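You operate a simulated robot arm through the tools that you are given. There is no shell and no other tool. Be economical: measure what you need, move in short steps, check, and stop when the job is done.

The job below is to be done with a simulated two-armed robot. You get a single attempt, and the scene is never put back.

TASK
On the long table, fold the grey hand towel in half, so that it is half as long.

The check looks at the end state, three seconds after you hand in, the way a careful person would. Anything else that was tipped, shoved, dropped, spilled or broken makes it a failure. Flat cloth is picked up by pressing the open fingertips on it (5 to 10 N) and closing them slowly along it; thin cloth reads only 2 to 8 mm in the jaws.

THE ROBOT
Two 7-joint arms with two-finger parallel grippers on one trunk, on a base that drives. Base frame: it is fixed to the floor where the robot stands at the start and does not move with it; the origin is under the middle of the robot, x ahead of it, y to its left, z up. Units: m, degrees, N and s.
The left shoulder is at the start at [0.07, 0.163, 1.07], the right one opposite. Places, roughly: long table [0.7, 0, 0.8]. Payload 3.43 kg a hand.
The TCP of each hand is the grasp point between the finger pads, 0.034 m short of the fingertips. In the tool frame z runs along the fingers and y along their closing line. The gripper opens to 0.128 m. The fingers are 0.024 m wide and 0.012 m thick; the gripper's body (0.048 by 0.13 m) begins 0.096 m behind the TCP.
Orientation is that of the tool frame in the base frame, as a unit quaternion [x, y, z, w]. With the fingers straight down and closing along the base's y, the tool's x points along the base's -x, its y along +y and its z along -z.

THE INTERFACE
- The arms move only by the tool jog_arm. It takes "left_series", "right_series" or both (then of equal length, played together; a hand with none holds still); each is a list of rows, each a list of 7 numbers: the shift along the base's x, y, z in m, then the turn, a rotation vector about the base's x, y, z in degrees, then the opening, from 0 (shut) to 1 (fully open). In form: [[x, y, z, wx, wy, wz, claw], ...]. A call has 1 to 20 rows; each row shifts and turns the commanded pose from where the row before left it. Rows are played at 5 a second. More than 0.05 m and 8.6 degrees between two rows, or a gripper value outside its range, and nothing of the call is played. A pose out of reach is approached as far as the arm can. The call stops where the force on the tool passes 40 N (or 10 N more than at its start, if that is more) or the arm is blocked; 0.2 s more then pass. Each finger travels about 0.153 m/s and halts on what it meets, pressing with about 21 N; the grip force reading is that of the motor and also rises with nothing between the fingers. The clock runs only during rows and for 0.2 s after the last one: add rows that do not move to give the fingers time. It gives the time, the measured TCP pose, the force on the tool (base axes), the opening and the grip force at its end, in the units of the frame above (readings bear some noise), and new pictures: "views" is both (left out), scene, wrist or none (wrist: the cameras of the hands that moved).
- Cameras (640 x 400 px; columns grow to the right, rows downward): "scene" is now at [0.1147, 0.021, 1.2907]; the picture's right is [0.23, -0.97, 0.00], its down [-0.71, -0.17, -0.68] and it looks along [0.66, 0.16, -0.73] (base axes); focal length 214 px, centre (320, 200). "left" rides on the left gripper at [0.076, 0.011, -0.16] in its tool frame; the picture's right is [-0.15, 0.99, 0.00], its down [-0.88, -0.13, -0.46] and it looks along [-0.45, -0.07, 0.89] (tool axes); focal length 234 px, centre (320, 200). "right" rides on the right gripper at [0.076, -0.011, -0.16] in its tool frame; the picture's right is [0.15, 0.99, 0.00], its down [-0.88, 0.13, -0.46] and it looks along [-0.45, 0.07, 0.89] (tool axes); focal length 234 px, centre (320, 200). There is no depth. A picture from a camera that has moved, and an enlarged one, comes with that camera's place and axes in the base frame and with its lens. The place of the scene camera against the robot may be out by one fixed shift of up to 0.025 m in any direction.
- lift_body(by): slides the trunk up (or, below 0, down) by that many m; the arms and the scene camera ride with it, the base frame stays. It gives what a move gives, with no picture.
- base_move(legs): drives the robot by 1 to 6 legs, each [ahead, left, turn to the left] in m, m and degrees, along the robot's own axes; the way and the turn of a leg run together, so that a leg with both is an arc; at most 1.5 m and 180 degrees a leg. The arms and the cameras ride along, it lands a little off, and it stops where it bumps. It gives what a move gives, and a new picture of the scene camera.
- aim_head(pan, tilt): turns the head with the scene camera to pan (to the left, within 86 degrees either way) and tilt (down, from -29 to 69), counted from straight ahead of the robot. It gives what a move gives, and a new picture of the scene camera.
- enlarge(camera, box): a new picture of the part [left, top, right, bottom] of that camera's present view, enlarged. It takes no simulated time.
- hand_in(): hands the job in; it is judged then, once.

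Go step by step. Nothing tells you exact positions but the pictures and the camera data: compare them with the known pose of the tool, close in by small moves and look again before you grip or let go. The budget is 120 turns and 170 pictures, counting those below and the enlarged ones. Unless the task says otherwise, let go and move clear before handing in, and close with one line.

The tools are called after "Call:" as a command line: name --argument value ..., lists and objects as JSON in quotes. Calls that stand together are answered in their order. jog_arm: Moves the arms, as the interface text tells. Its arguments: {"type":"object","properties":{"left_series":{"type":"array"},"right_series":{"type":"array"},"views":{"type":"string","enum":["both","scene","wrist","none"]}},"required":[]} The other tools are called the same way: lift_body (by) slides the trunk up or down; base_move (legs) drives the base; aim_head (pan, tilt) turns the head that bears the scene camera; enlarge (camera, box) takes an enlarged picture of a part of a camera's view; hand_in () hands the job in.

At the start:

```text
time: 0.0
left_tcp_pos: [0.4609, 0.2434, 0.9789]
left_orientation: [-0.001, 1.0, 0.0, -0.001]
left_contact_force: [0.0, 0.7, 0.8]
left_width: 0.1279
left_grip_force: 0.0
right_tcp_pos: [0.4198, -0.136, 1.0083]
right_orientation: [0.0, 1.0, 0.001, 0.001]
right_contact_force: [0.0, -0.6, 0.0]
right_width: 0.1282
right_grip_force: 0.0
trunk travel left (down, up): [-0.55, 0.39]
robot x, y, heading: [-0.001, 0.0006, -0.4]
head pan, tilt: [13.3, 47.0]
```

scene: 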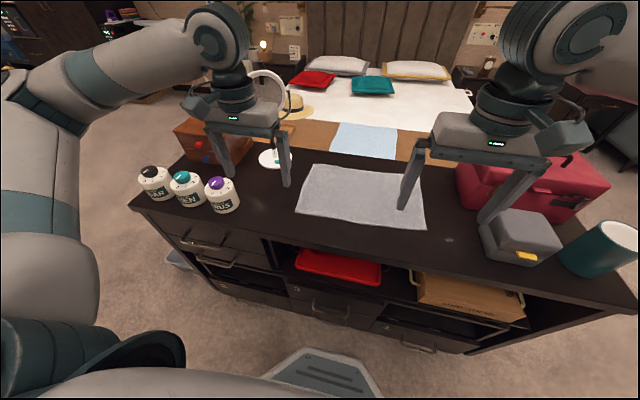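
right: 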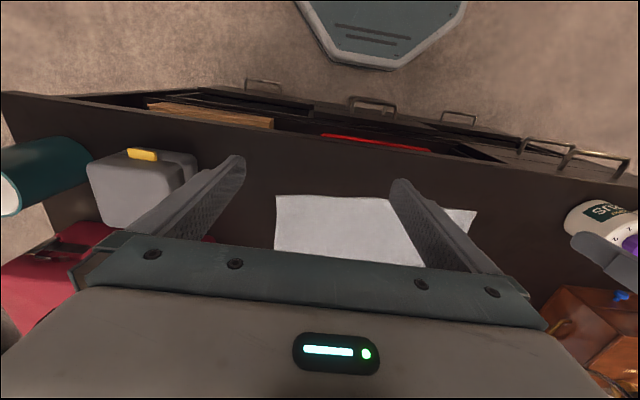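
left: 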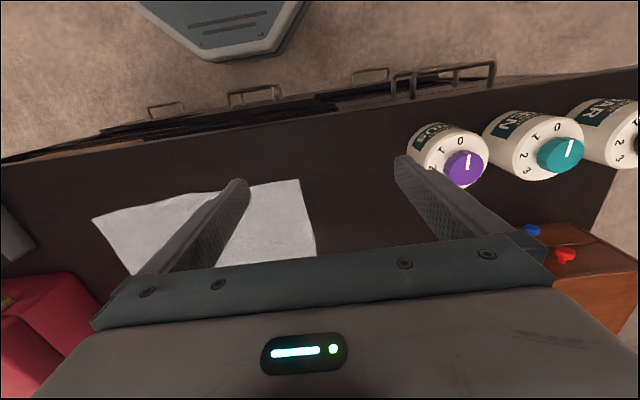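

I see the grey towel lying lengthwise across the table, roughly x 0.55–0.88 and y −0.22 to 0.22, with the lamp and bottles to its left and the bag and box to its right. I'll first look at the surroundings and at the base's clearance to the table.

Call:
enlarge --camera "scene" --box '[120, 40, 460, 250]'

Call:
aim_head --pan 0 --tilt 66

```text
1.88 times, centred on (290, 145) of scene
camera zoom: at [0.1147, 0.021, 1.2907], right [0.23, -0.97, 0.0], down [-0.71, -0.17, -0.68], along [0.66, 0.16, -0.73], focal length 404 px, centre (376, 304)
```

zoom: 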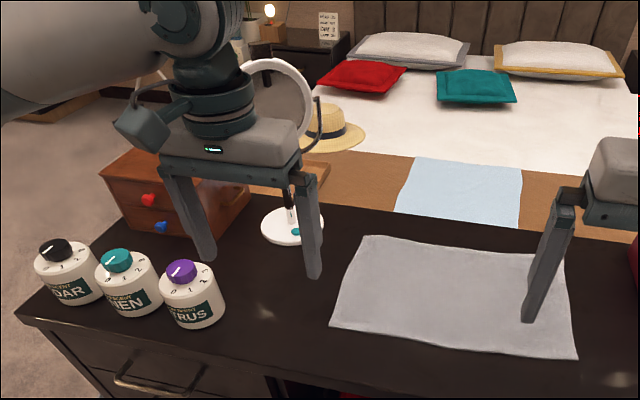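

```text
time: 0.8
left_tcp_pos: [0.4614, 0.2437, 0.9778]
left_orientation: [0.001, 1.0, 0.0, 0.0]
left_contact_force: [-0.6, -0.7, 0.3]
left_width: 0.1278
left_grip_force: 0.0
right_tcp_pos: [0.419, -0.1356, 1.0085]
right_orientation: [0.0, 1.0, 0.0, 0.0]
right_contact_force: [1.0, 0.7, 0.5]
right_width: 0.1278
right_grip_force: 0.1
trunk travel left (down, up): [-0.55, 0.39]
robot x, y, heading: [-0.0005, 0.0029, -0.1]
head pan, tilt: [0.0, 66.0]
camera scene: at [0.0966, 0.0028, 1.2674], right [0.0, -1.0, 0.0], down [-0.91, 0.0, -0.41], along [0.41, 0.0, -0.91], focal length 214 px, centre (320, 200)
```

scene: 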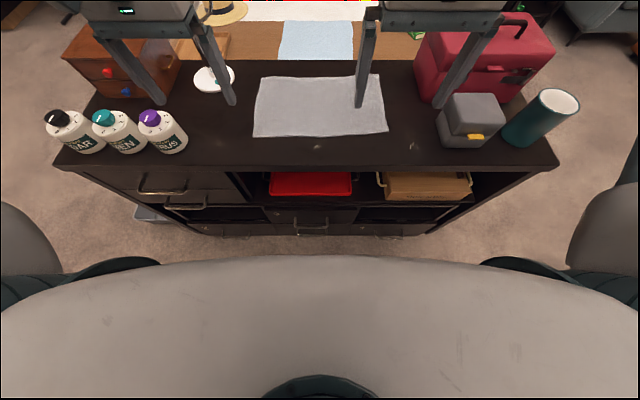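

The lamp on the left is tall (ring near y 0.33–0.47), while the right side is lower, so I'll lift the right edge and fold it to the left. I'll turn the robot about 40° to the left and move it to y ≈ −0.45, so the right hand takes the far corner and the left hand the near corner without the arms crossing.

Call:
base_move --legs '[[0, 0, 40], [-0.29, -0.345, 0]]'

```text
time: 5.4
left_tcp_pos: [0.2, 0.0311, 0.9778]
left_orientation: [-0.342, 0.94, 0.0, 0.0]
left_contact_force: [0.2, 0.1, 0.2]
left_width: 0.1282
left_grip_force: 0.1
right_tcp_pos: [0.4117, -0.2867, 1.0087]
right_orientation: [-0.341, 0.94, 0.0, 0.0]
right_contact_force: [0.0, -0.7, -0.3]
right_width: 0.1278
right_grip_force: 0.1
trunk travel left (down, up): [-0.55, 0.39]
robot x, y, heading: [0.0032, -0.4507, 40.1]
head pan, tilt: [0.0, 66.0]
camera scene: at [0.0739, -0.3783, 1.2674], right [0.64, -0.77, 0.0], down [-0.7, -0.59, -0.41], along [0.31, 0.26, -0.91], focal length 214 px, centre (320, 200)
```

scene: 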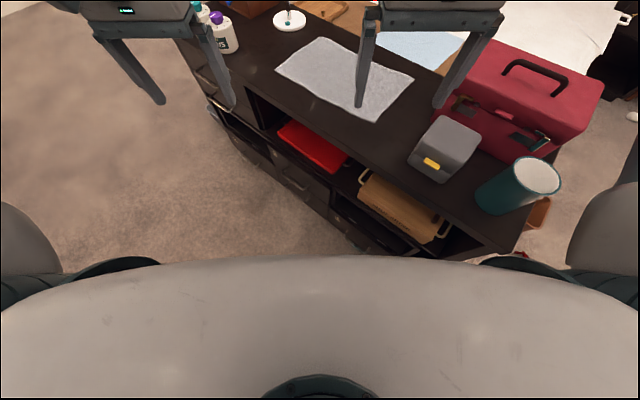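

The turn worked without a bump. I'll edge slightly nearer to the table and then look through the wrist cameras with the hands above the towel's right corners.

Call:
base_move --legs '[[0.046, -0.039, 0]]'

Call:
aim_head --pan 0 --tilt 50

Call:
jog_arm --left_series '[[0.04, -0.02, 0, 0, 0, 0, 1], [0.04, -0.02, 0, 0, 0, 0, 1], [0.04, -0.02, 0, 0, 0, 0, 1], [0.04, -0.02, 0, 0, 0, 0, 1], [0.04, -0.02, 0, 0, 0, 0, 1]]' --right_series '[[0.045, 0, 0, 0, 0, 0, 1], [0.045, 0, 0, 0, 0, 0, 1], [0.045, 0, 0, 0, 0, 0, 1], [0.045, 0, 0, 0, 0, 0, 1], [0.045, 0, 0, 0, 0, 0, 1]]'

```text
time: 6.4
left_tcp_pos: [0.2604, 0.0324, 0.9771]
left_orientation: [-0.342, 0.94, -0.001, -0.001]
left_contact_force: [0.7, 0.0, 1.0]
left_width: 0.1282
left_grip_force: 0.1
right_tcp_pos: [0.4723, -0.2859, 1.0077]
right_orientation: [-0.343, 0.939, 0.0, -0.001]
right_contact_force: [0.4, 0.0, -0.4]
right_width: 0.1278
right_grip_force: 0.1
trunk travel left (down, up): [-0.55, 0.39]
robot x, y, heading: [0.0641, -0.4521, 40.1]
head pan, tilt: [0.0, 66.0]
camera scene: at [0.1351, -0.3777, 1.2673], right [0.64, -0.77, 0.0], down [-0.7, -0.59, -0.41], along [0.31, 0.26, -0.91], focal length 214 px, centre (320, 200)
```

scene: 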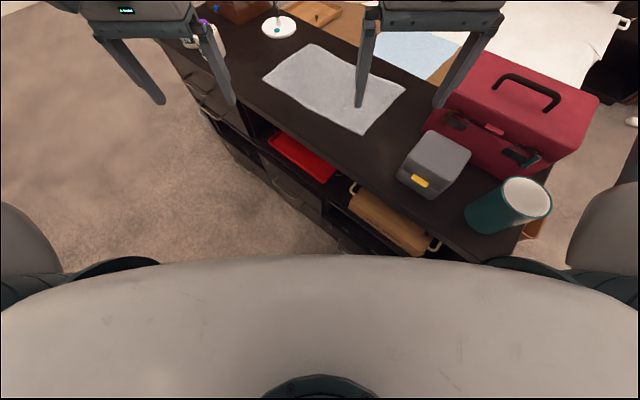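

```text
time: 7.2
left_tcp_pos: [0.2591, 0.032, 0.9784]
left_orientation: [-0.342, 0.94, -0.001, 0.0]
left_contact_force: [-0.3, -0.3, 0.0]
left_width: 0.128
left_grip_force: 0.2
right_tcp_pos: [0.4717, -0.2868, 1.0077]
right_orientation: [-0.342, 0.94, 0.0, 0.0]
right_contact_force: [-0.9, 0.0, 0.3]
right_width: 0.1279
right_grip_force: 0.0
trunk travel left (down, up): [-0.55, 0.39]
robot x, y, heading: [0.0623, -0.4536, 40.0]
head pan, tilt: [0.0, 50.0]
camera scene: at [0.1469, -0.3666, 1.2866], right [0.64, -0.77, 0.0], down [-0.59, -0.49, -0.64], along [0.49, 0.41, -0.77], focal length 214 px, centre (320, 200)
```

scene: 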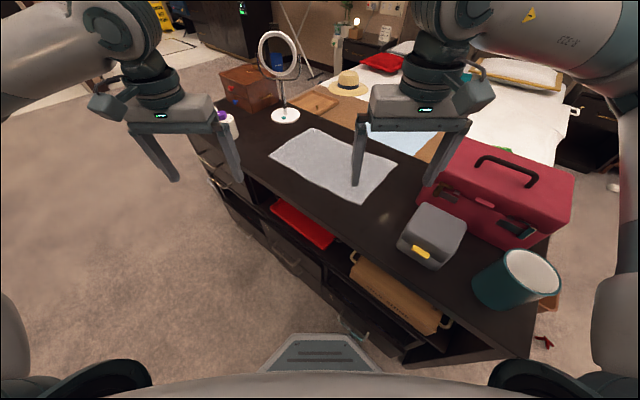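

```text
time: 8.4
left_tcp_pos: [0.4616, -0.0688, 0.9799]
left_orientation: [-0.343, 0.939, 0.001, -0.001]
left_contact_force: [0.2, 0.3, -0.1]
left_width: 0.1278
left_grip_force: 0.0
right_tcp_pos: [0.6999, -0.2831, 1.0054]
right_orientation: [-0.342, 0.94, 0.001, 0.0]
right_contact_force: [0.9, 0.1, -0.5]
right_width: 0.128
right_grip_force: 0.1
trunk travel left (down, up): [-0.55, 0.39]
robot x, y, heading: [0.0652, -0.454, 40.1]
head pan, tilt: [0.0, 50.0]
camera scene: at [0.1498, -0.3675, 1.2864], right [0.64, -0.77, 0.0], down [-0.59, -0.49, -0.64], along [0.49, 0.41, -0.77], focal length 214 px, centre (320, 200)
camera right: at [0.6481, -0.3412, 1.1653], right [-0.75, 0.66, 0.0], down [0.59, 0.67, 0.45], along [0.3, 0.34, -0.89], focal length 234 px, centre (320, 200)
camera left: at [0.398, -0.1086, 1.1385], right [-0.52, 0.85, 0.0], down [0.76, 0.47, 0.45], along [0.39, 0.24, -0.89], focal length 234 px, centre (320, 200)
```

scene: 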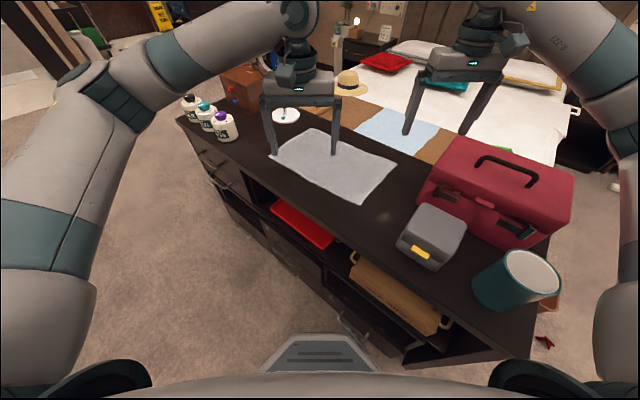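
right: 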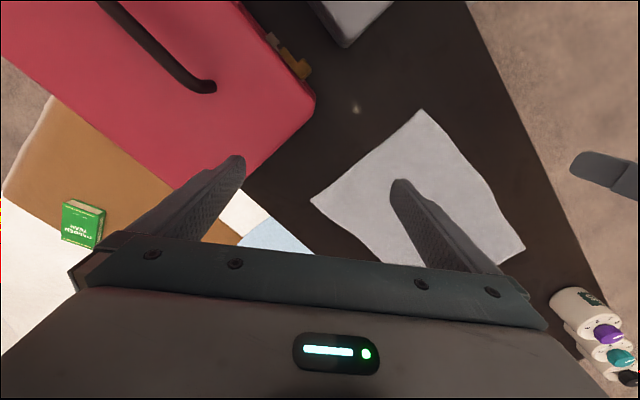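
left: 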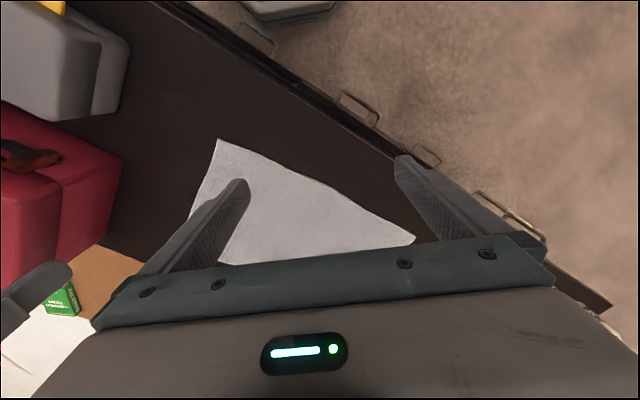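

Matching the two wrist views of the shared corner puts the cloth at z ≈ 0.76: near-right corner ≈ (0.55, −0.20), far-right ≈ (0.80, −0.20), left edge at y ≈ +0.20. I'll move sideways first, then descend to a hover above both right corners and recheck.

Call:
jog_arm --left_series '[[0.039, -0.036, 0, 0, 0, 0, 0.7], [0.039, -0.036, 0, 0, 0, 0, 0.4], [0.039, -0.036, 0, 0, 0, 0, 0.4], [0, 0, -0.035, 0, 0, 0, 0.4], [0, 0, -0.035, 0, 0, 0, 0.4], [0, 0, -0.03, 0, 0, 0, 0.4]]' --right_series '[[0.023, 0.0377, 0, 0, 0, 0, 0.7], [0.023, 0.0377, 0, 0, 0, 0, 0.4], [0.023, 0.0377, 0, 0, 0, 0, 0.4], [0, 0, -0.045, 0, 0, 0, 0.4], [0, 0, -0.045, 0, 0, 0, 0.4], [0, 0, -0.035, 0, 0, 0, 0.4]]'

```text
refused: row 1 steps farther than a row can; nothing moved
```

Call:
jog_arm --left_series '[[0.029, -0.027, 0, 0, 0, 0, 0.7], [0.029, -0.027, 0, 0, 0, 0, 0.4], [0.029, -0.027, 0, 0, 0, 0, 0.4], [0.029, -0.027, 0, 0, 0, 0, 0.4], [0, 0, -0.035, 0, 0, 0, 0.4], [0, 0, -0.035, 0, 0, 0, 0.4], [0, 0, -0.03, 0, 0, 0, 0.4]]' --right_series '[[0.0175, 0.0283, 0, 0, 0, 0, 0.7], [0.0175, 0.0283, 0, 0, 0, 0, 0.4], [0.0175, 0.0283, 0, 0, 0, 0, 0.4], [0.0175, 0.0283, 0, 0, 0, 0, 0.4], [0, 0, -0.045, 0, 0, 0, 0.4], [0, 0, -0.045, 0, 0, 0, 0.4], [0, 0, -0.035, 0, 0, 0, 0.4]]'

```text
time: 10.0
left_tcp_pos: [0.5753, -0.1751, 0.8767]
left_orientation: [-0.343, 0.939, 0.0, 0.0]
left_contact_force: [-0.2, 0.8, 0.1]
left_width: 0.0512
left_grip_force: 0.2
right_tcp_pos: [0.7677, -0.1706, 0.8843]
right_orientation: [-0.343, 0.939, 0.0, -0.001]
right_contact_force: [-0.2, -0.1, -1.0]
right_width: 0.0513
right_grip_force: 0.2
trunk travel left (down, up): [-0.55, 0.39]
robot x, y, heading: [0.0627, -0.4513, 40.2]
head pan, tilt: [0.0, 50.0]
camera scene: at [0.1484, -0.366, 1.2866], right [0.64, -0.77, 0.0], down [-0.59, -0.49, -0.64], along [0.49, 0.41, -0.77], focal length 214 px, centre (320, 200)
camera right: at [0.7162, -0.2278, 1.044], right [-0.75, 0.66, 0.0], down [0.59, 0.67, 0.45], along [0.3, 0.34, -0.89], focal length 234 px, centre (320, 200)
camera left: at [0.5118, -0.2148, 1.0365], right [-0.52, 0.85, 0.0], down [0.76, 0.47, 0.46], along [0.39, 0.24, -0.89], focal length 234 px, centre (320, 200)
```

scene: 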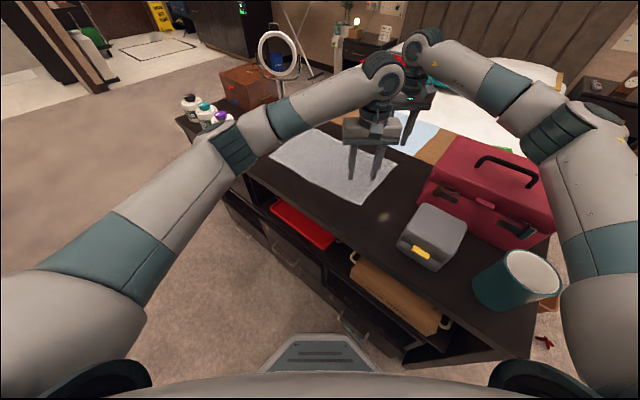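
right: 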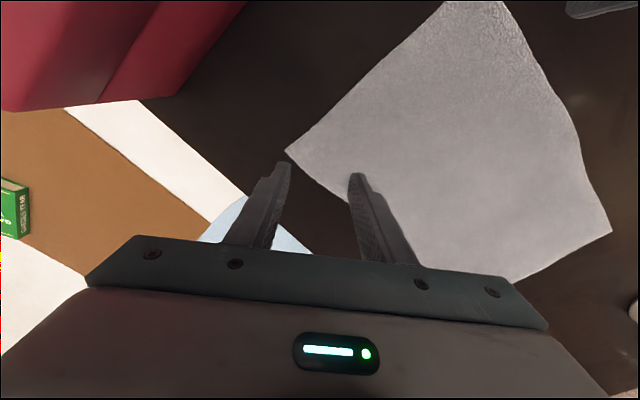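
left: 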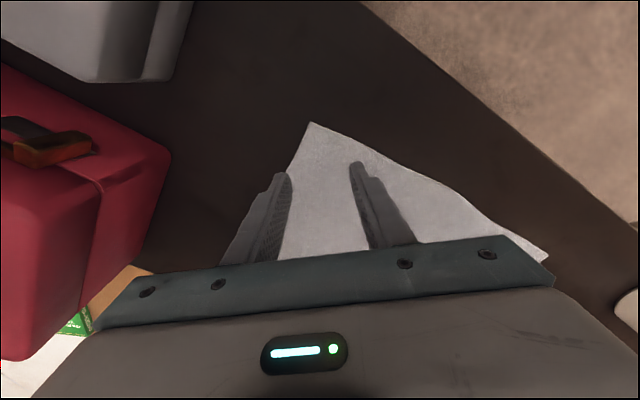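

Both estimates agree well (far-right (0.80, −0.20), near-right (0.554, −0.202), z 0.76). I'll make slight inward corrections and descend until just above the cloth.

Call:
jog_arm --left_series '[[-0.001, 0.012, -0.02, 0, 0, 0, 0.36], [0, 0, -0.03, 0, 0, 0, 0.36], [0, 0, -0.024, 0, 0, 0, 0.36], [0, 0, 0, 0, 0, 0, 0.36]]' --right_series '[[-0.005, 0.006, -0.022, 0, 0, 0, 0.36], [0, 0, -0.034, 0, 0, 0, 0.36], [0, 0, -0.025, 0, 0, 0, 0.36], [0, 0, 0, 0, 0, 0, 0.36]]'

```text
time: 11.0
left_tcp_pos: [0.5748, -0.163, 0.805]
left_orientation: [-0.343, 0.94, 0.0, 0.0]
left_contact_force: [-0.3, -1.3, -0.3]
left_width: 0.0459
left_grip_force: 0.1
right_tcp_pos: [0.7619, -0.1676, 0.8029]
right_orientation: [-0.343, 0.939, 0.0, 0.0]
right_contact_force: [0.5, 0.0, -0.8]
right_width: 0.0461
right_grip_force: 0.1
trunk travel left (down, up): [-0.55, 0.39]
robot x, y, heading: [0.061, -0.4514, 40.0]
head pan, tilt: [0.0, 50.0]
camera scene: at [0.1474, -0.367, 1.2866], right [0.64, -0.77, 0.0], down [-0.59, -0.49, -0.64], along [0.49, 0.41, -0.77], focal length 214 px, centre (320, 200)
camera right: at [0.711, -0.2244, 0.9619], right [-0.75, 0.66, 0.0], down [0.59, 0.67, 0.46], along [0.3, 0.34, -0.89], focal length 234 px, centre (320, 200)
camera left: at [0.5105, -0.2037, 0.9638], right [-0.52, 0.85, 0.0], down [0.76, 0.47, 0.46], along [0.39, 0.24, -0.89], focal length 234 px, centre (320, 200)
```

scene: 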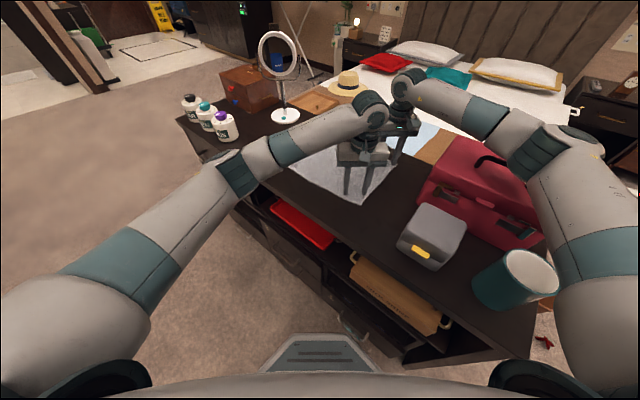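
right: 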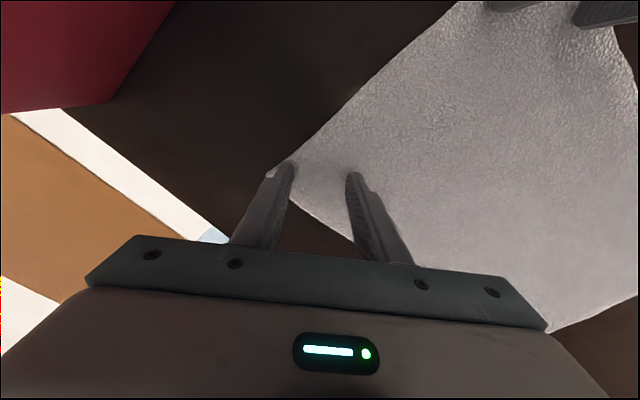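
left: 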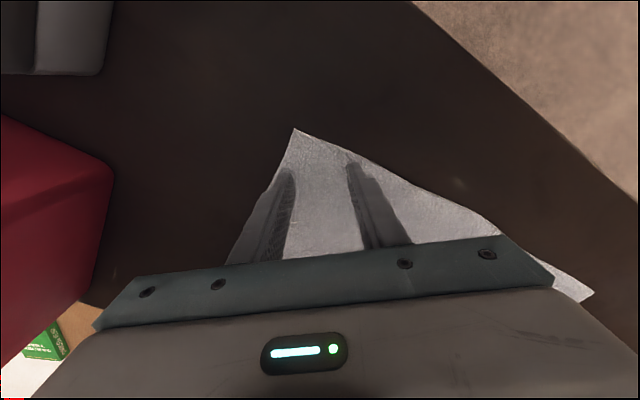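

The left fingertips are well on the cloth; the right outer finger is right at the corner, so I'll shift it about 12 mm inward and lower both gently to contact.

Call:
jog_arm --left_series '[[0, 0, 0, 0, 0, 0, 0.36], [0, 0, -0.004, 0, 0, 0, 0.36], [0, 0, -0.003, 0, 0, 0, 0.36], [0, 0, -0.003, 0, 0, 0, 0.36], [0, 0, 0, 0, 0, 0, 0.36]]' --right_series '[[-0.008, 0.01, 0, 0, 0, 0, 0.36], [0, 0, -0.003, 0, 0, 0, 0.36], [0, 0, -0.003, 0, 0, 0, 0.36], [0, 0, -0.002, 0, 0, 0, 0.36], [0, 0, 0, 0, 0, 0, 0.36]]' --views "wrist"

```text
time: 12.2
left_tcp_pos: [0.5743, -0.1641, 0.7956]
left_orientation: [-0.343, 0.939, -0.001, 0.003]
left_contact_force: [4.3, 3.8, 21.2]
left_width: 0.0462
left_grip_force: 0.0
right_tcp_pos: [0.7536, -0.1568, 0.7967]
right_orientation: [-0.342, 0.94, 0.001, 0.002]
right_contact_force: [4.0, 1.4, 11.8]
right_width: 0.0461
right_grip_force: 0.0
trunk travel left (down, up): [-0.55, 0.39]
robot x, y, heading: [0.0673, -0.4519, 40.5]
head pan, tilt: [0.0, 50.0]
camera right: at [0.7015, -0.2146, 0.9562], right [-0.75, 0.66, 0.0], down [0.59, 0.67, 0.46], along [0.3, 0.34, -0.89], focal length 234 px, centre (320, 200)
camera left: at [0.5094, -0.2049, 0.9555], right [-0.52, 0.85, 0.0], down [0.76, 0.47, 0.46], along [0.39, 0.24, -0.89], focal length 234 px, centre (320, 200)
```

right: 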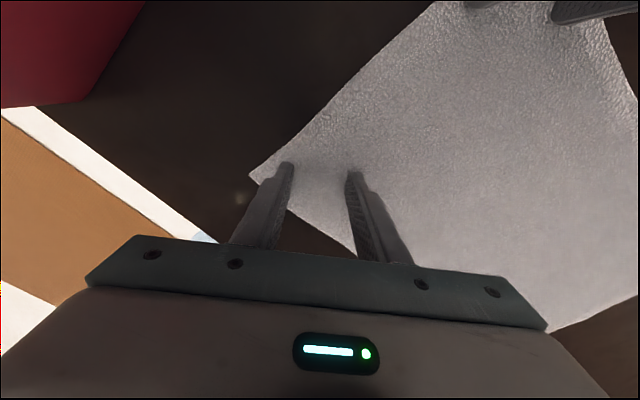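
left: 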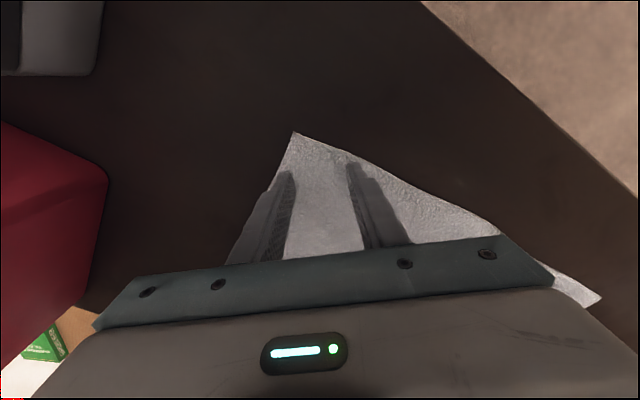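

Both hands are in contact, the left a little hard (21 N). I'll ease off slightly and close slowly.

Call:
jog_arm --left_series '[[0, 0, 0.0015, 0, 0, 0, 0.36], [0, 0, 0, 0, 0, 0, 0.32], [0, 0, 0, 0, 0, 0, 0.28], [0, 0, 0, 0, 0, 0, 0.24], [0, 0, 0, 0, 0, 0, 0.2], [0, 0, 0, 0, 0, 0, 0.16], [0, 0, 0, 0, 0, 0, 0.12], [0, 0, 0, 0, 0, 0, 0.08], [0, 0, 0, 0, 0, 0, 0.04], [0, 0, 0, 0, 0, 0, 0], [0, 0, 0, 0, 0, 0, 0], [0, 0, 0, 0, 0, 0, 0]]' --right_series '[[0, 0, 0.0004, 0, 0, 0, 0.36], [0, 0, 0, 0, 0, 0, 0.32], [0, 0, 0, 0, 0, 0, 0.28], [0, 0, 0, 0, 0, 0, 0.24], [0, 0, 0, 0, 0, 0, 0.2], [0, 0, 0, 0, 0, 0, 0.16], [0, 0, 0, 0, 0, 0, 0.12], [0, 0, 0, 0, 0, 0, 0.08], [0, 0, 0, 0, 0, 0, 0.04], [0, 0, 0, 0, 0, 0, 0], [0, 0, 0, 0, 0, 0, 0], [0, 0, 0, 0, 0, 0, 0]]' --views "wrist"

```text
time: 14.8
left_tcp_pos: [0.5743, -0.1654, 0.7968]
left_orientation: [-0.342, 0.94, 0.0, 0.002]
left_contact_force: [6.3, -0.7, 14.5]
left_width: 0.0051
left_grip_force: 21.1
right_tcp_pos: [0.7528, -0.1568, 0.7971]
right_orientation: [-0.343, 0.939, 0.0, 0.0]
right_contact_force: [-7.3, -0.2, 14.8]
right_width: 0.0048
right_grip_force: 21.0
trunk travel left (down, up): [-0.55, 0.39]
robot x, y, heading: [0.0608, -0.4517, 39.9]
head pan, tilt: [0.0, 50.0]
camera right: at [0.7005, -0.2149, 0.9561], right [-0.75, 0.66, 0.0], down [0.59, 0.67, 0.46], along [0.3, 0.34, -0.89], focal length 234 px, centre (320, 200)
camera left: at [0.5088, -0.2057, 0.9559], right [-0.52, 0.85, 0.0], down [0.76, 0.47, 0.46], along [0.39, 0.24, -0.89], focal length 234 px, centre (320, 200)
```

right: 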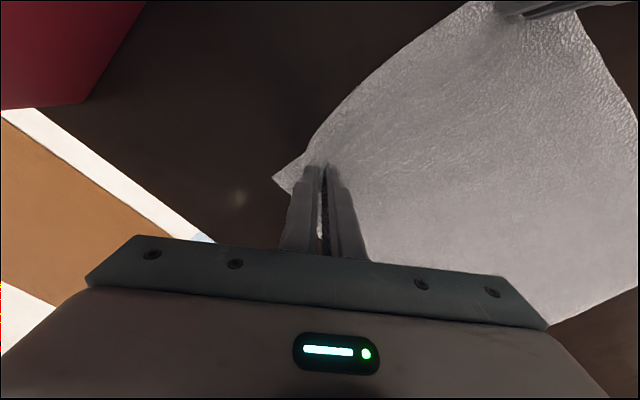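
left: 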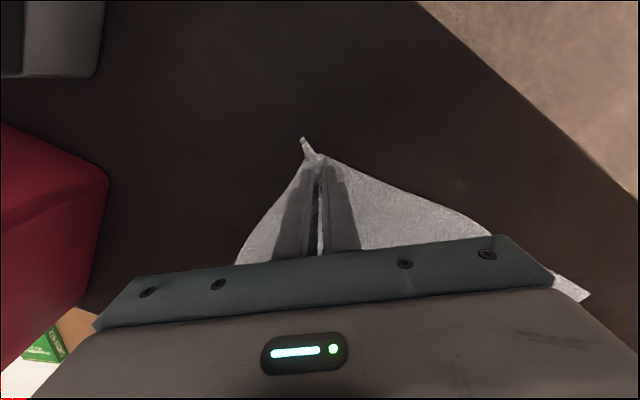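

Both hands hold cloth (about 5 mm in the jaws). I'll lift and carry the edge along an arc toward the fold line, then check.

Call:
jog_arm --left_series '[[0, 0.005, 0.025, 0, 0, 0, 0], [0, 0.015, 0.03, 0, 0, 0, 0], [0, 0.02, 0.03, 0, 0, 0, 0], [0, 0.025, 0.025, 0, 0, 0, 0], [0, 0.03, 0.02, 0, 0, 0, 0]]' --right_series '[[0, 0.005, 0.025, 0, 0, 0, 0], [0, 0.015, 0.03, 0, 0, 0, 0], [0, 0.02, 0.03, 0, 0, 0, 0], [0, 0.025, 0.025, 0, 0, 0, 0], [0, 0.03, 0.02, 0, 0, 0, 0]]'

```text
time: 16.0
left_tcp_pos: [0.577, -0.0669, 0.9231]
left_orientation: [-0.342, 0.94, -0.001, 0.0]
left_contact_force: [2.2, -0.3, -0.2]
left_width: 0.0045
left_grip_force: 21.4
right_tcp_pos: [0.7512, -0.0615, 0.9245]
right_orientation: [-0.342, 0.94, -0.001, 0.0]
right_contact_force: [-2.8, 0.6, -0.3]
right_width: 0.0045
right_grip_force: 21.0
trunk travel left (down, up): [-0.55, 0.39]
robot x, y, heading: [0.0652, -0.4541, 40.0]
head pan, tilt: [0.0, 50.0]
camera scene: at [0.1462, -0.3648, 1.2864], right [0.64, -0.77, 0.0], down [-0.59, -0.49, -0.64], along [0.49, 0.41, -0.77], focal length 214 px, centre (320, 200)
camera right: at [0.6999, -0.119, 1.0838], right [-0.75, 0.66, 0.0], down [0.59, 0.67, 0.46], along [0.3, 0.34, -0.89], focal length 234 px, centre (320, 200)
camera left: at [0.5121, -0.107, 1.0835], right [-0.52, 0.85, 0.0], down [0.76, 0.47, 0.45], along [0.39, 0.24, -0.89], focal length 234 px, centre (320, 200)
```

scene: 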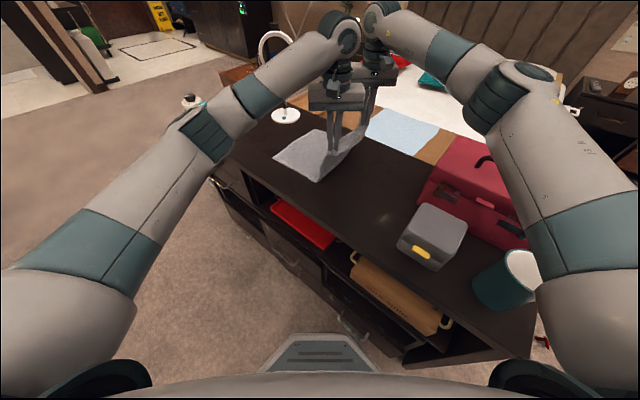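
right: 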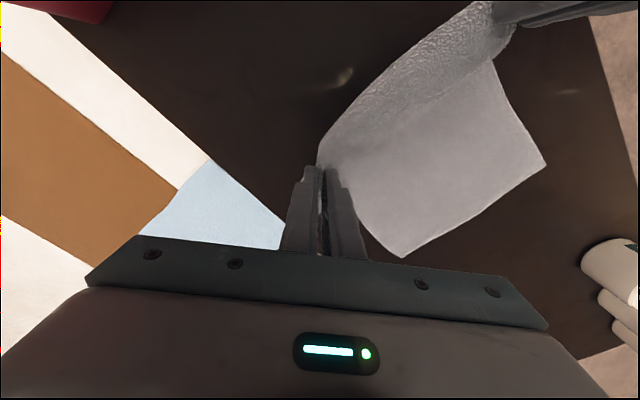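
left: 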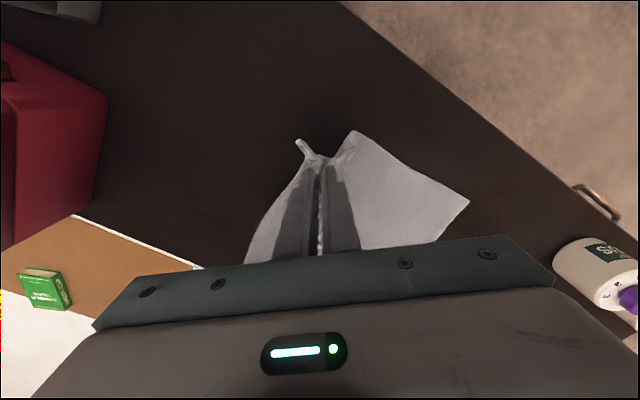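

The edge is hanging nicely in both grips; the left corners are now at about (0.535, 0.18) and (0.775, 0.188). I'll drive the base 0.14 m along +y with the hands held up, to keep the far end within reach.

Call:
base_move --legs '[[0.09, 0.107, 0]]'

```text
time: 17.3
left_tcp_pos: [0.5794, 0.0716, 0.9255]
left_orientation: [-0.341, 0.94, -0.001, 0.0]
left_contact_force: [1.1, 0.5, -0.7]
left_width: 0.0047
left_grip_force: 21.0
right_tcp_pos: [0.7543, 0.0767, 0.9237]
right_orientation: [-0.342, 0.94, 0.0, 0.0]
right_contact_force: [-1.4, 0.6, -0.5]
right_width: 0.0046
right_grip_force: 20.9
trunk travel left (down, up): [-0.55, 0.39]
robot x, y, heading: [0.0651, -0.3137, 39.9]
head pan, tilt: [0.0, 50.0]
camera scene: at [0.1491, -0.2261, 1.2865], right [0.64, -0.77, 0.0], down [-0.59, -0.49, -0.64], along [0.49, 0.41, -0.77], focal length 214 px, centre (320, 200)
```

scene: 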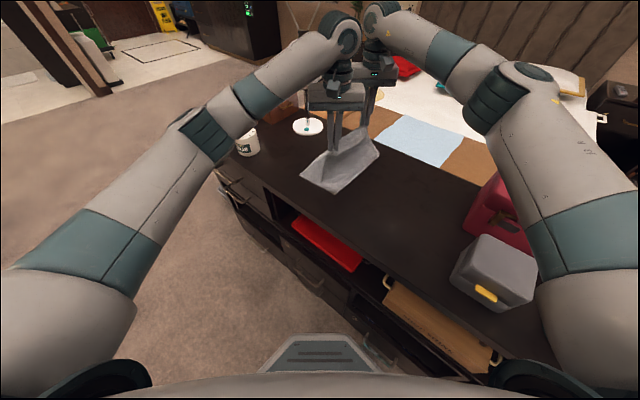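

The drive landed well. I'll take the next part of the arc (forward and down a little) and look at where the left edge lies through the wrist cameras.

Call:
jog_arm --left_series '[[-0.008, 0.02, -0.01, 0, 0, 0, 0], [-0.008, 0.02, -0.02, 0, 0, 0, 0], [-0.005, 0.012, -0.025, 0, 0, 0, 0], [0, 0, 0, 0, 0, 0, 0]]' --right_series '[[-0.008, 0.02, -0.01, 0, 0, 0, 0], [-0.008, 0.02, -0.02, 0, 0, 0, 0], [-0.006, 0.012, -0.025, 0, 0, 0, 0], [0, 0, 0, 0, 0, 0, 0]]'

```text
time: 18.3
left_tcp_pos: [0.5586, 0.122, 0.8699]
left_orientation: [-0.342, 0.94, 0.0, 0.001]
left_contact_force: [0.8, 0.2, 0.0]
left_width: 0.0049
left_grip_force: 21.6
right_tcp_pos: [0.7336, 0.1291, 0.8679]
right_orientation: [-0.343, 0.939, 0.0, 0.0]
right_contact_force: [-0.9, 0.1, -0.3]
right_width: 0.0045
right_grip_force: 20.5
trunk travel left (down, up): [-0.55, 0.39]
robot x, y, heading: [0.0648, -0.3116, 40.0]
head pan, tilt: [0.0, 50.0]
camera scene: at [0.1489, -0.2275, 1.2867], right [0.64, -0.77, 0.0], down [-0.59, -0.49, -0.64], along [0.49, 0.41, -0.77], focal length 214 px, centre (320, 200)
camera right: at [0.6813, 0.0715, 1.0276], right [-0.75, 0.66, 0.0], down [0.59, 0.67, 0.46], along [0.3, 0.34, -0.89], focal length 234 px, centre (320, 200)
camera left: at [0.4954, 0.0819, 1.0281], right [-0.52, 0.85, 0.0], down [0.76, 0.47, 0.46], along [0.39, 0.24, -0.89], focal length 234 px, centre (320, 200)
```

scene: 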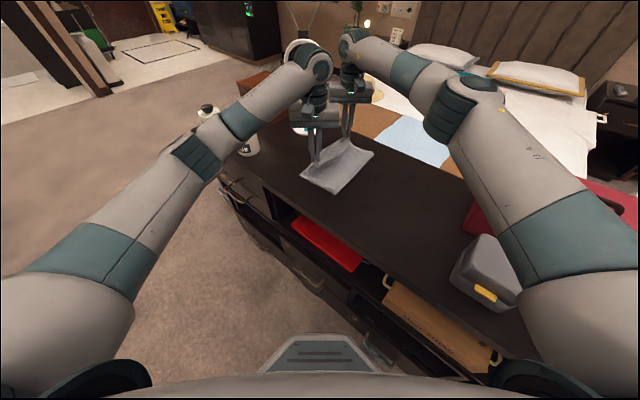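
right: 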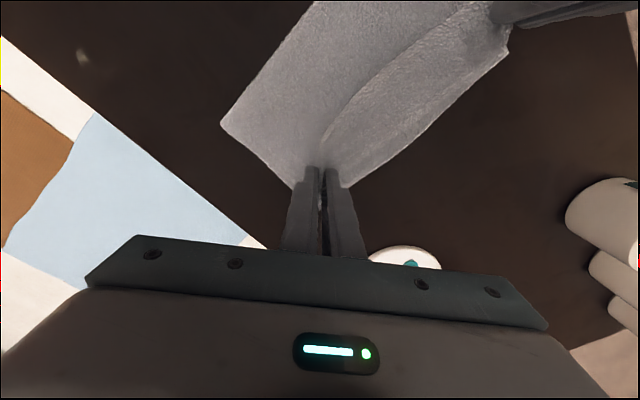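
left: 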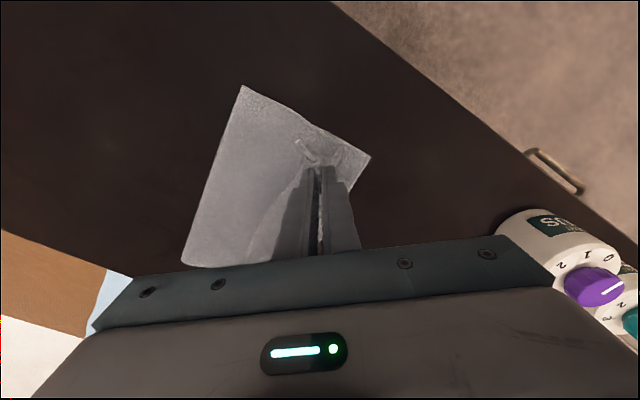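

The fold is lining up over the left edge (near-left corner still at (0.534, 0.175)). I'll finish the arc, lowering to just above the cloth.

Call:
jog_arm --left_series '[[-0.002, 0.009, -0.02, 0, 0, 0, 0], [-0.001, 0.007, -0.025, 0, 0, 0, 0], [-0.001, 0.003, -0.018, 0, 0, 0, 0], [0, 0, -0.005, 0, 0, 0, 0], [0, 0, 0, 0, 0, 0, 0]]' --right_series '[[-0.002, 0.009, -0.02, 0, 0, 0, 0], [-0.001, 0.007, -0.025, 0, 0, 0, 0], [-0.001, 0.003, -0.017, 0, 0, 0, 0], [0, 0, -0.005, 0, 0, 0, 0], [0, 0, 0, 0, 0, 0, 0]]'

```text
time: 19.5
left_tcp_pos: [0.5542, 0.1408, 0.8032]
left_orientation: [-0.342, 0.94, 0.001, 0.002]
left_contact_force: [5.4, -0.5, 7.7]
left_width: 0.0047
left_grip_force: 21.0
right_tcp_pos: [0.7279, 0.1485, 0.8031]
right_orientation: [-0.343, 0.94, -0.001, 0.001]
right_contact_force: [-0.4, 0.5, 8.0]
right_width: 0.0045
right_grip_force: 21.0
trunk travel left (down, up): [-0.55, 0.39]
robot x, y, heading: [0.064, -0.3119, 39.8]
head pan, tilt: [0.0, 50.0]
camera scene: at [0.1479, -0.228, 1.287], right [0.64, -0.77, 0.0], down [-0.59, -0.49, -0.64], along [0.49, 0.41, -0.77], focal length 214 px, centre (320, 200)
camera right: at [0.6768, 0.0898, 0.9634], right [-0.75, 0.66, 0.0], down [0.59, 0.66, 0.46], along [0.3, 0.34, -0.89], focal length 234 px, centre (320, 200)
camera left: at [0.4897, 0.0999, 0.962], right [-0.52, 0.85, 0.0], down [0.76, 0.47, 0.46], along [0.39, 0.24, -0.89], focal length 234 px, centre (320, 200)
```

scene: 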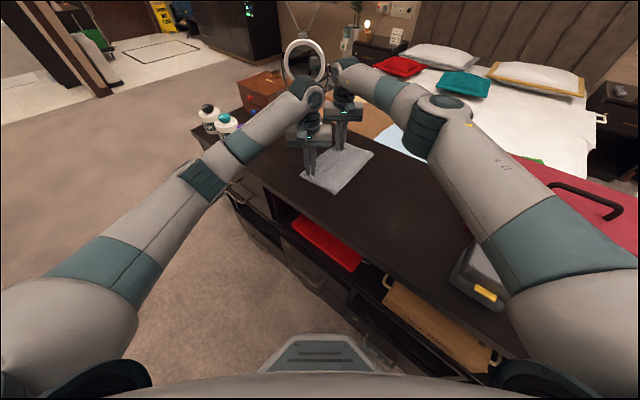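
right: 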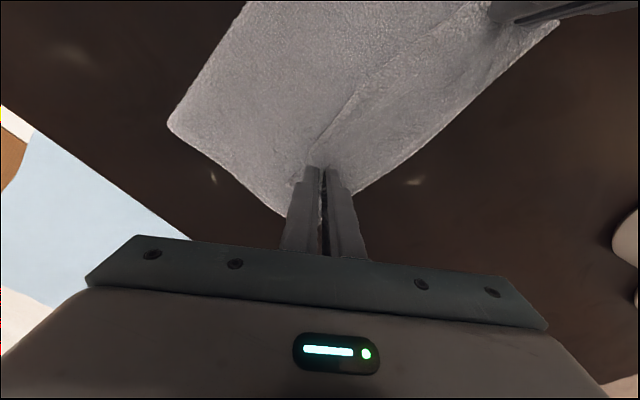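
left: 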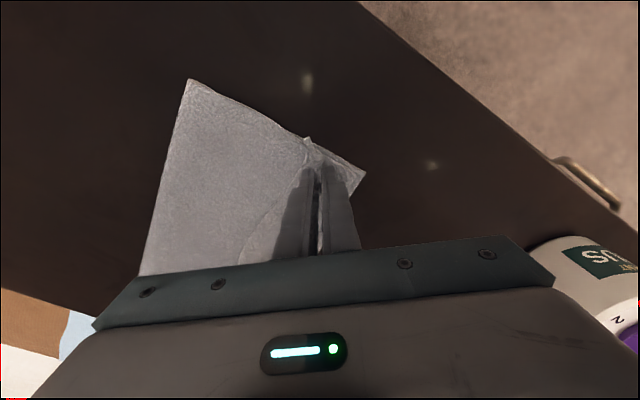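

The pinched corners' tips still point backward (toward −y) under the fingers, since the hands kept their orientation. I'll lift a little, swing outward past the edge and come down while drawing back, so the loose rim trails outward.

Call:
jog_arm --left_series '[[-0.002, 0.01, 0.025, 0, 0, 0, 0], [0, 0.02, 0.02, 0, 0, 0, 0], [0, 0.025, 0.005, 0, 0, 0, 0], [0, 0, -0.008, 0, 0, 0, 0], [0, -0.01, -0.01, 0, 0, 0, 0], [0, -0.013, -0.01, 0, 0, 0, 0], [0, -0.015, -0.01, 0, 0, 0, 0], [0, -0.013, -0.008, 0, 0, 0, 0]]' --right_series '[[0.004, 0.01, 0.025, 0, 0, 0, 0], [0, 0.02, 0.02, 0, 0, 0, 0], [0, 0.025, 0.005, 0, 0, 0, 0], [0, 0, -0.008, 0, 0, 0, 0], [0, -0.01, -0.01, 0, 0, 0, 0], [0, -0.013, -0.01, 0, 0, 0, 0], [0, -0.015, -0.01, 0, 0, 0, 0], [0, -0.013, -0.008, 0, 0, 0, 0]]' --views "wrist"

```text
time: 21.3
left_tcp_pos: [0.5513, 0.1441, 0.8058]
left_orientation: [-0.342, 0.94, 0.0, 0.002]
left_contact_force: [4.6, -0.8, 2.4]
left_width: 0.0048
left_grip_force: 21.1
right_tcp_pos: [0.7229, 0.12, 0.8058]
right_orientation: [-0.343, 0.939, 0.001, 0.001]
right_contact_force: [-2.8, 4.1, 8.7]
right_width: 0.0048
right_grip_force: 20.9
right hand out of reach, approached as far as the arm can: row 2, 3
trunk travel left (down, up): [-0.55, 0.39]
robot x, y, heading: [0.069, -0.3133, 40.0]
head pan, tilt: [0.0, 50.0]
camera right: at [0.6714, 0.0613, 0.9645], right [-0.75, 0.66, 0.0], down [0.59, 0.67, 0.46], along [0.3, 0.34, -0.89], focal length 234 px, centre (320, 200)
camera left: at [0.4861, 0.1043, 0.9655], right [-0.52, 0.85, 0.0], down [0.76, 0.47, 0.46], along [0.39, 0.24, -0.89], focal length 234 px, centre (320, 200)
```

right: 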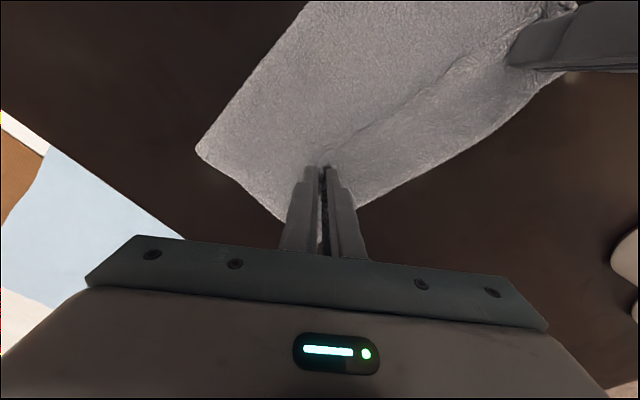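
left: 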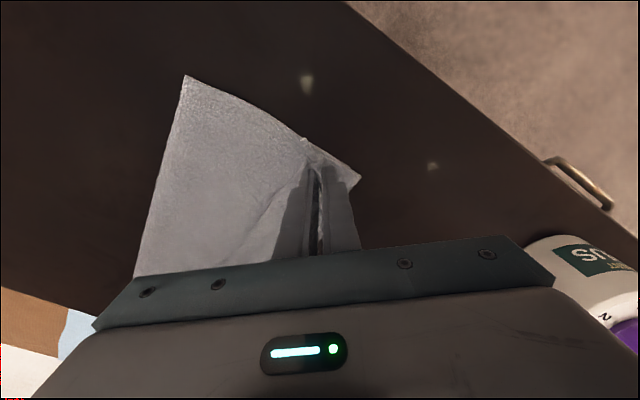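

The right hand hit its reach limit and came down 3 cm short. I'll lift slightly and shift the base 8 cm along +y for reach, then yaw the hands (left −90°, right +90°) so the pinched tips point toward their mirrored corners.

Call:
jog_arm --left_series '[[0, -0.01, 0.03, 0, 0, 0, 0], [0, -0.025, 0.02, 0, 0, 0, 0], [0, -0.025, 0.01, 0, 0, 0, 0]]' --right_series '[[0, -0.01, 0.03, 0, 0, 0, 0], [0, -0.02, 0.02, 0, 0, 0, 0], [0, -0.01, 0.01, 0, 0, 0, 0]]' --views "none"

Call:
base_move --legs '[[0.05, 0.06, 0]]'

```text
time: 22.1
left_tcp_pos: [0.5536, 0.0865, 0.8646]
left_orientation: [-0.342, 0.94, -0.001, 0.0]
left_contact_force: [0.1, -1.0, 0.0]
left_width: 0.0046
left_grip_force: 21.1
right_tcp_pos: [0.7239, 0.0793, 0.8617]
right_orientation: [-0.342, 0.94, 0.0, 0.0]
right_contact_force: [-0.4, -0.7, -0.1]
right_width: 0.0048
right_grip_force: 20.3
trunk travel left (down, up): [-0.55, 0.39]
robot x, y, heading: [0.0686, -0.3107, 40.0]
head pan, tilt: [0.0, 50.0]
```

```text
time: 23.1
left_tcp_pos: [0.5532, 0.1659, 0.865]
left_orientation: [-0.342, 0.94, -0.001, -0.001]
left_contact_force: [0.6, 0.5, -0.3]
left_width: 0.0047
left_grip_force: 20.8
right_tcp_pos: [0.7234, 0.1592, 0.8611]
right_orientation: [-0.341, 0.94, -0.001, -0.001]
right_contact_force: [-0.7, 0.0, 0.2]
right_width: 0.0045
right_grip_force: 20.7
trunk travel left (down, up): [-0.55, 0.39]
robot x, y, heading: [0.0603, -0.236, 40.1]
head pan, tilt: [0.0, 50.0]
camera scene: at [0.1489, -0.148, 1.2865], right [0.64, -0.77, 0.0], down [-0.59, -0.49, -0.64], along [0.49, 0.41, -0.77], focal length 214 px, centre (320, 200)
```

scene: 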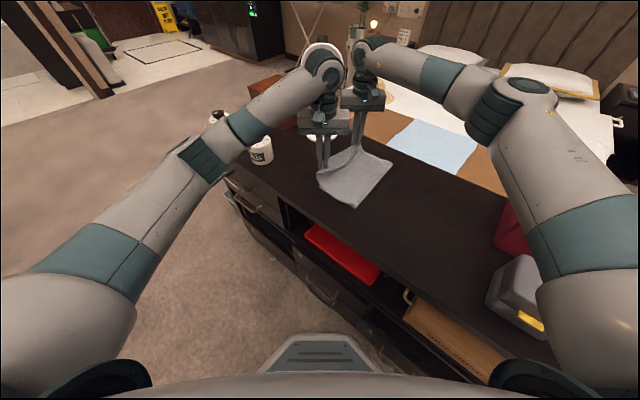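

Now the yaw, in two halves, with a check between.

Call:
jog_arm --left_series '[[0, 0, 0, 0, 0, -8.5, 0], [0, 0, 0, 0, 0, -8.5, 0], [0, 0, 0, 0, 0, -8.5, 0], [0, 0, 0, 0, 0, -8.5, 0], [0, 0, 0, 0, 0, -8.5, 0], [0, 0, 0, 0, 0, 0, 0]]' --right_series '[[0, 0, 0, 0, 0, 8.5, 0], [0, 0, 0, 0, 0, 8.5, 0], [0, 0, 0, 0, 0, 8.5, 0], [0, 0, 0, 0, 0, 8.5, 0], [0, 0, 0, 0, 0, 8.5, 0], [0, 0, 0, 0, 0, 0, 0]]'

```text
time: 24.5
left_tcp_pos: [0.554, 0.1645, 0.8653]
left_orientation: [0.023, 1.0, -0.001, 0.0]
left_contact_force: [2.5, 0.2, 0.0]
left_width: 0.0046
left_grip_force: 21.0
right_tcp_pos: [0.7229, 0.1572, 0.8617]
right_orientation: [-0.603, 0.798, -0.001, 0.001]
right_contact_force: [-2.4, -0.4, -1.4]
right_width: 0.0047
right_grip_force: 20.4
right hand out of reach, approached as far as the arm can: row 5
trunk travel left (down, up): [-0.55, 0.39]
robot x, y, heading: [0.0657, -0.2355, 40.1]
head pan, tilt: [0.0, 50.0]
camera scene: at [0.1489, -0.1492, 1.2865], right [0.64, -0.77, 0.0], down [-0.59, -0.49, -0.64], along [0.49, 0.41, -0.77], focal length 214 px, centre (320, 200)
camera right: at [0.713, 0.0817, 1.0214], right [-0.99, 0.13, 0.0], down [0.12, 0.88, 0.46], along [0.06, 0.45, -0.89], focal length 234 px, centre (320, 200)
camera left: at [0.4795, 0.1789, 1.0244], right [0.19, 0.98, 0.0], down [0.87, -0.17, 0.46], along [0.45, -0.09, -0.89], focal length 234 px, centre (320, 200)
```

scene: 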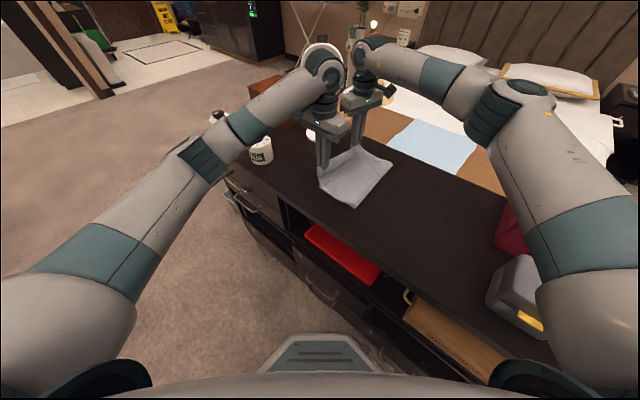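
right: 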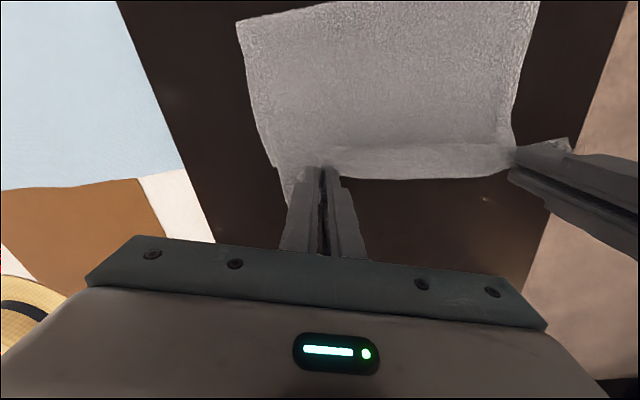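
left: 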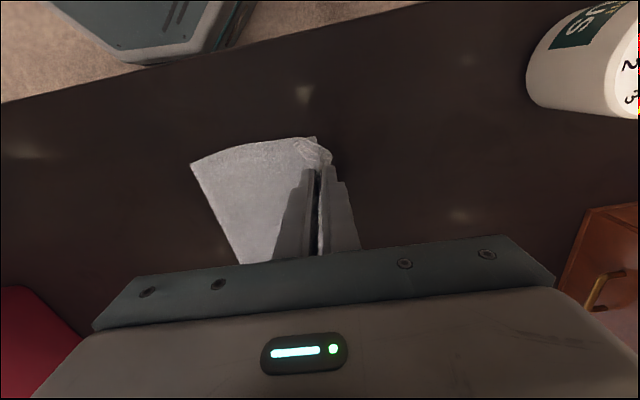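

The right wrist is at its turning limit, but it turned about 34°. I'll finish the left yaw, then lower both toward the left edge.

Call:
jog_arm --left_series '[[0, 0, 0, 0, 0, -8.5, 0], [0, 0, 0, 0, 0, -8.5, 0], [0, 0, 0, 0, 0, -8.5, 0], [0, 0, 0, 0, 0, -8.5, 0], [0, 0, 0, 0, 0, -8.5, 0], [0, -0.005, -0.02, 0, 0, 0, 0], [0, -0.008, -0.02, 0, 0, 0, 0], [0, -0.007, -0.015, 0, 0, 0, 0], [0, 0, 0, 0, 0, 0, 0]]' --right_series '[[0, 0.004, 0, 0, 0, 0, 0], [0, 0.004, 0, 0, 0, 0, 0], [0, 0.004, 0, 0, 0, 0, 0], [0, 0, 0, 0, 0, 0, 0], [0, 0, 0, 0, 0, 0, 0], [0, -0.005, -0.02, 0, 0, 0, 0], [0, -0.005, -0.018, 0, 0, 0, 0], [0, -0.005, -0.014, 0, 0, 0, 0], [0, 0, 0, 0, 0, 0, 0]]'

```text
time: 26.5
left_tcp_pos: [0.5542, 0.1452, 0.8119]
left_orientation: [0.383, 0.924, 0.0, 0.0]
left_contact_force: [2.0, 2.1, 1.9]
left_width: 0.0048
left_grip_force: 21.3
right_tcp_pos: [0.7229, 0.1546, 0.8107]
right_orientation: [-0.602, 0.799, 0.0, 0.0]
right_contact_force: [-2.5, -0.6, 1.4]
right_width: 0.0044
right_grip_force: 21.6
trunk travel left (down, up): [-0.55, 0.39]
robot x, y, heading: [0.068, -0.2356, 40.2]
head pan, tilt: [0.0, 50.0]
camera scene: at [0.1483, -0.1494, 1.2867], right [0.64, -0.77, 0.0], down [-0.59, -0.49, -0.64], along [0.49, 0.41, -0.77], focal length 214 px, centre (320, 200)
camera right: at [0.7116, 0.0785, 0.97], right [-0.99, 0.13, 0.0], down [0.12, 0.88, 0.46], along [0.06, 0.45, -0.89], focal length 234 px, centre (320, 200)
camera left: at [0.5089, 0.2064, 0.9702], right [0.8, 0.6, 0.0], down [0.53, -0.71, 0.46], along [0.27, -0.37, -0.89], focal length 234 px, centre (320, 200)
```

scene: 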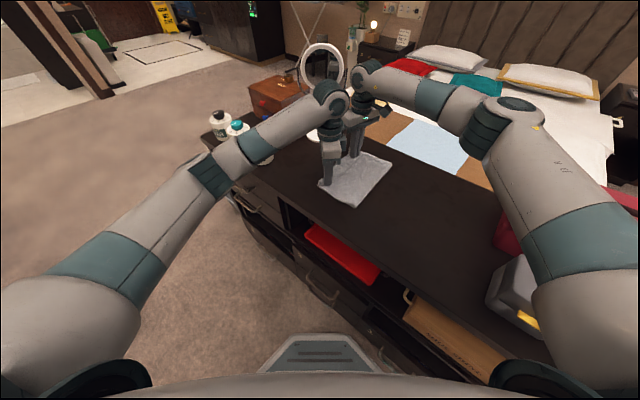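
right: 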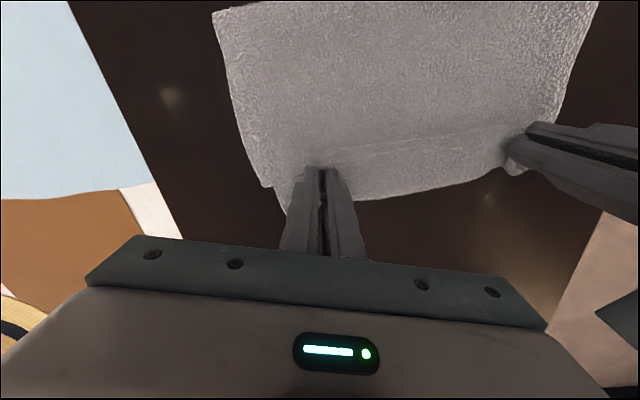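
left: 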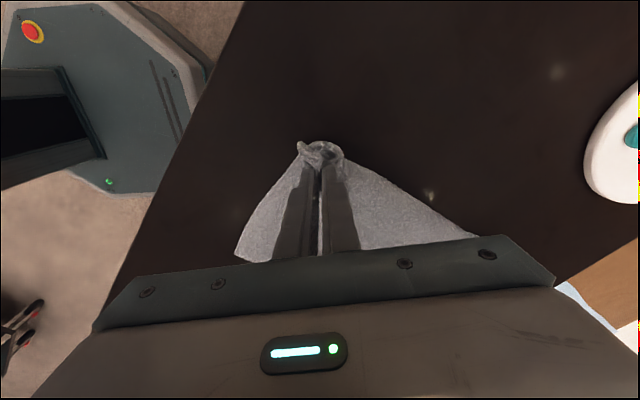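

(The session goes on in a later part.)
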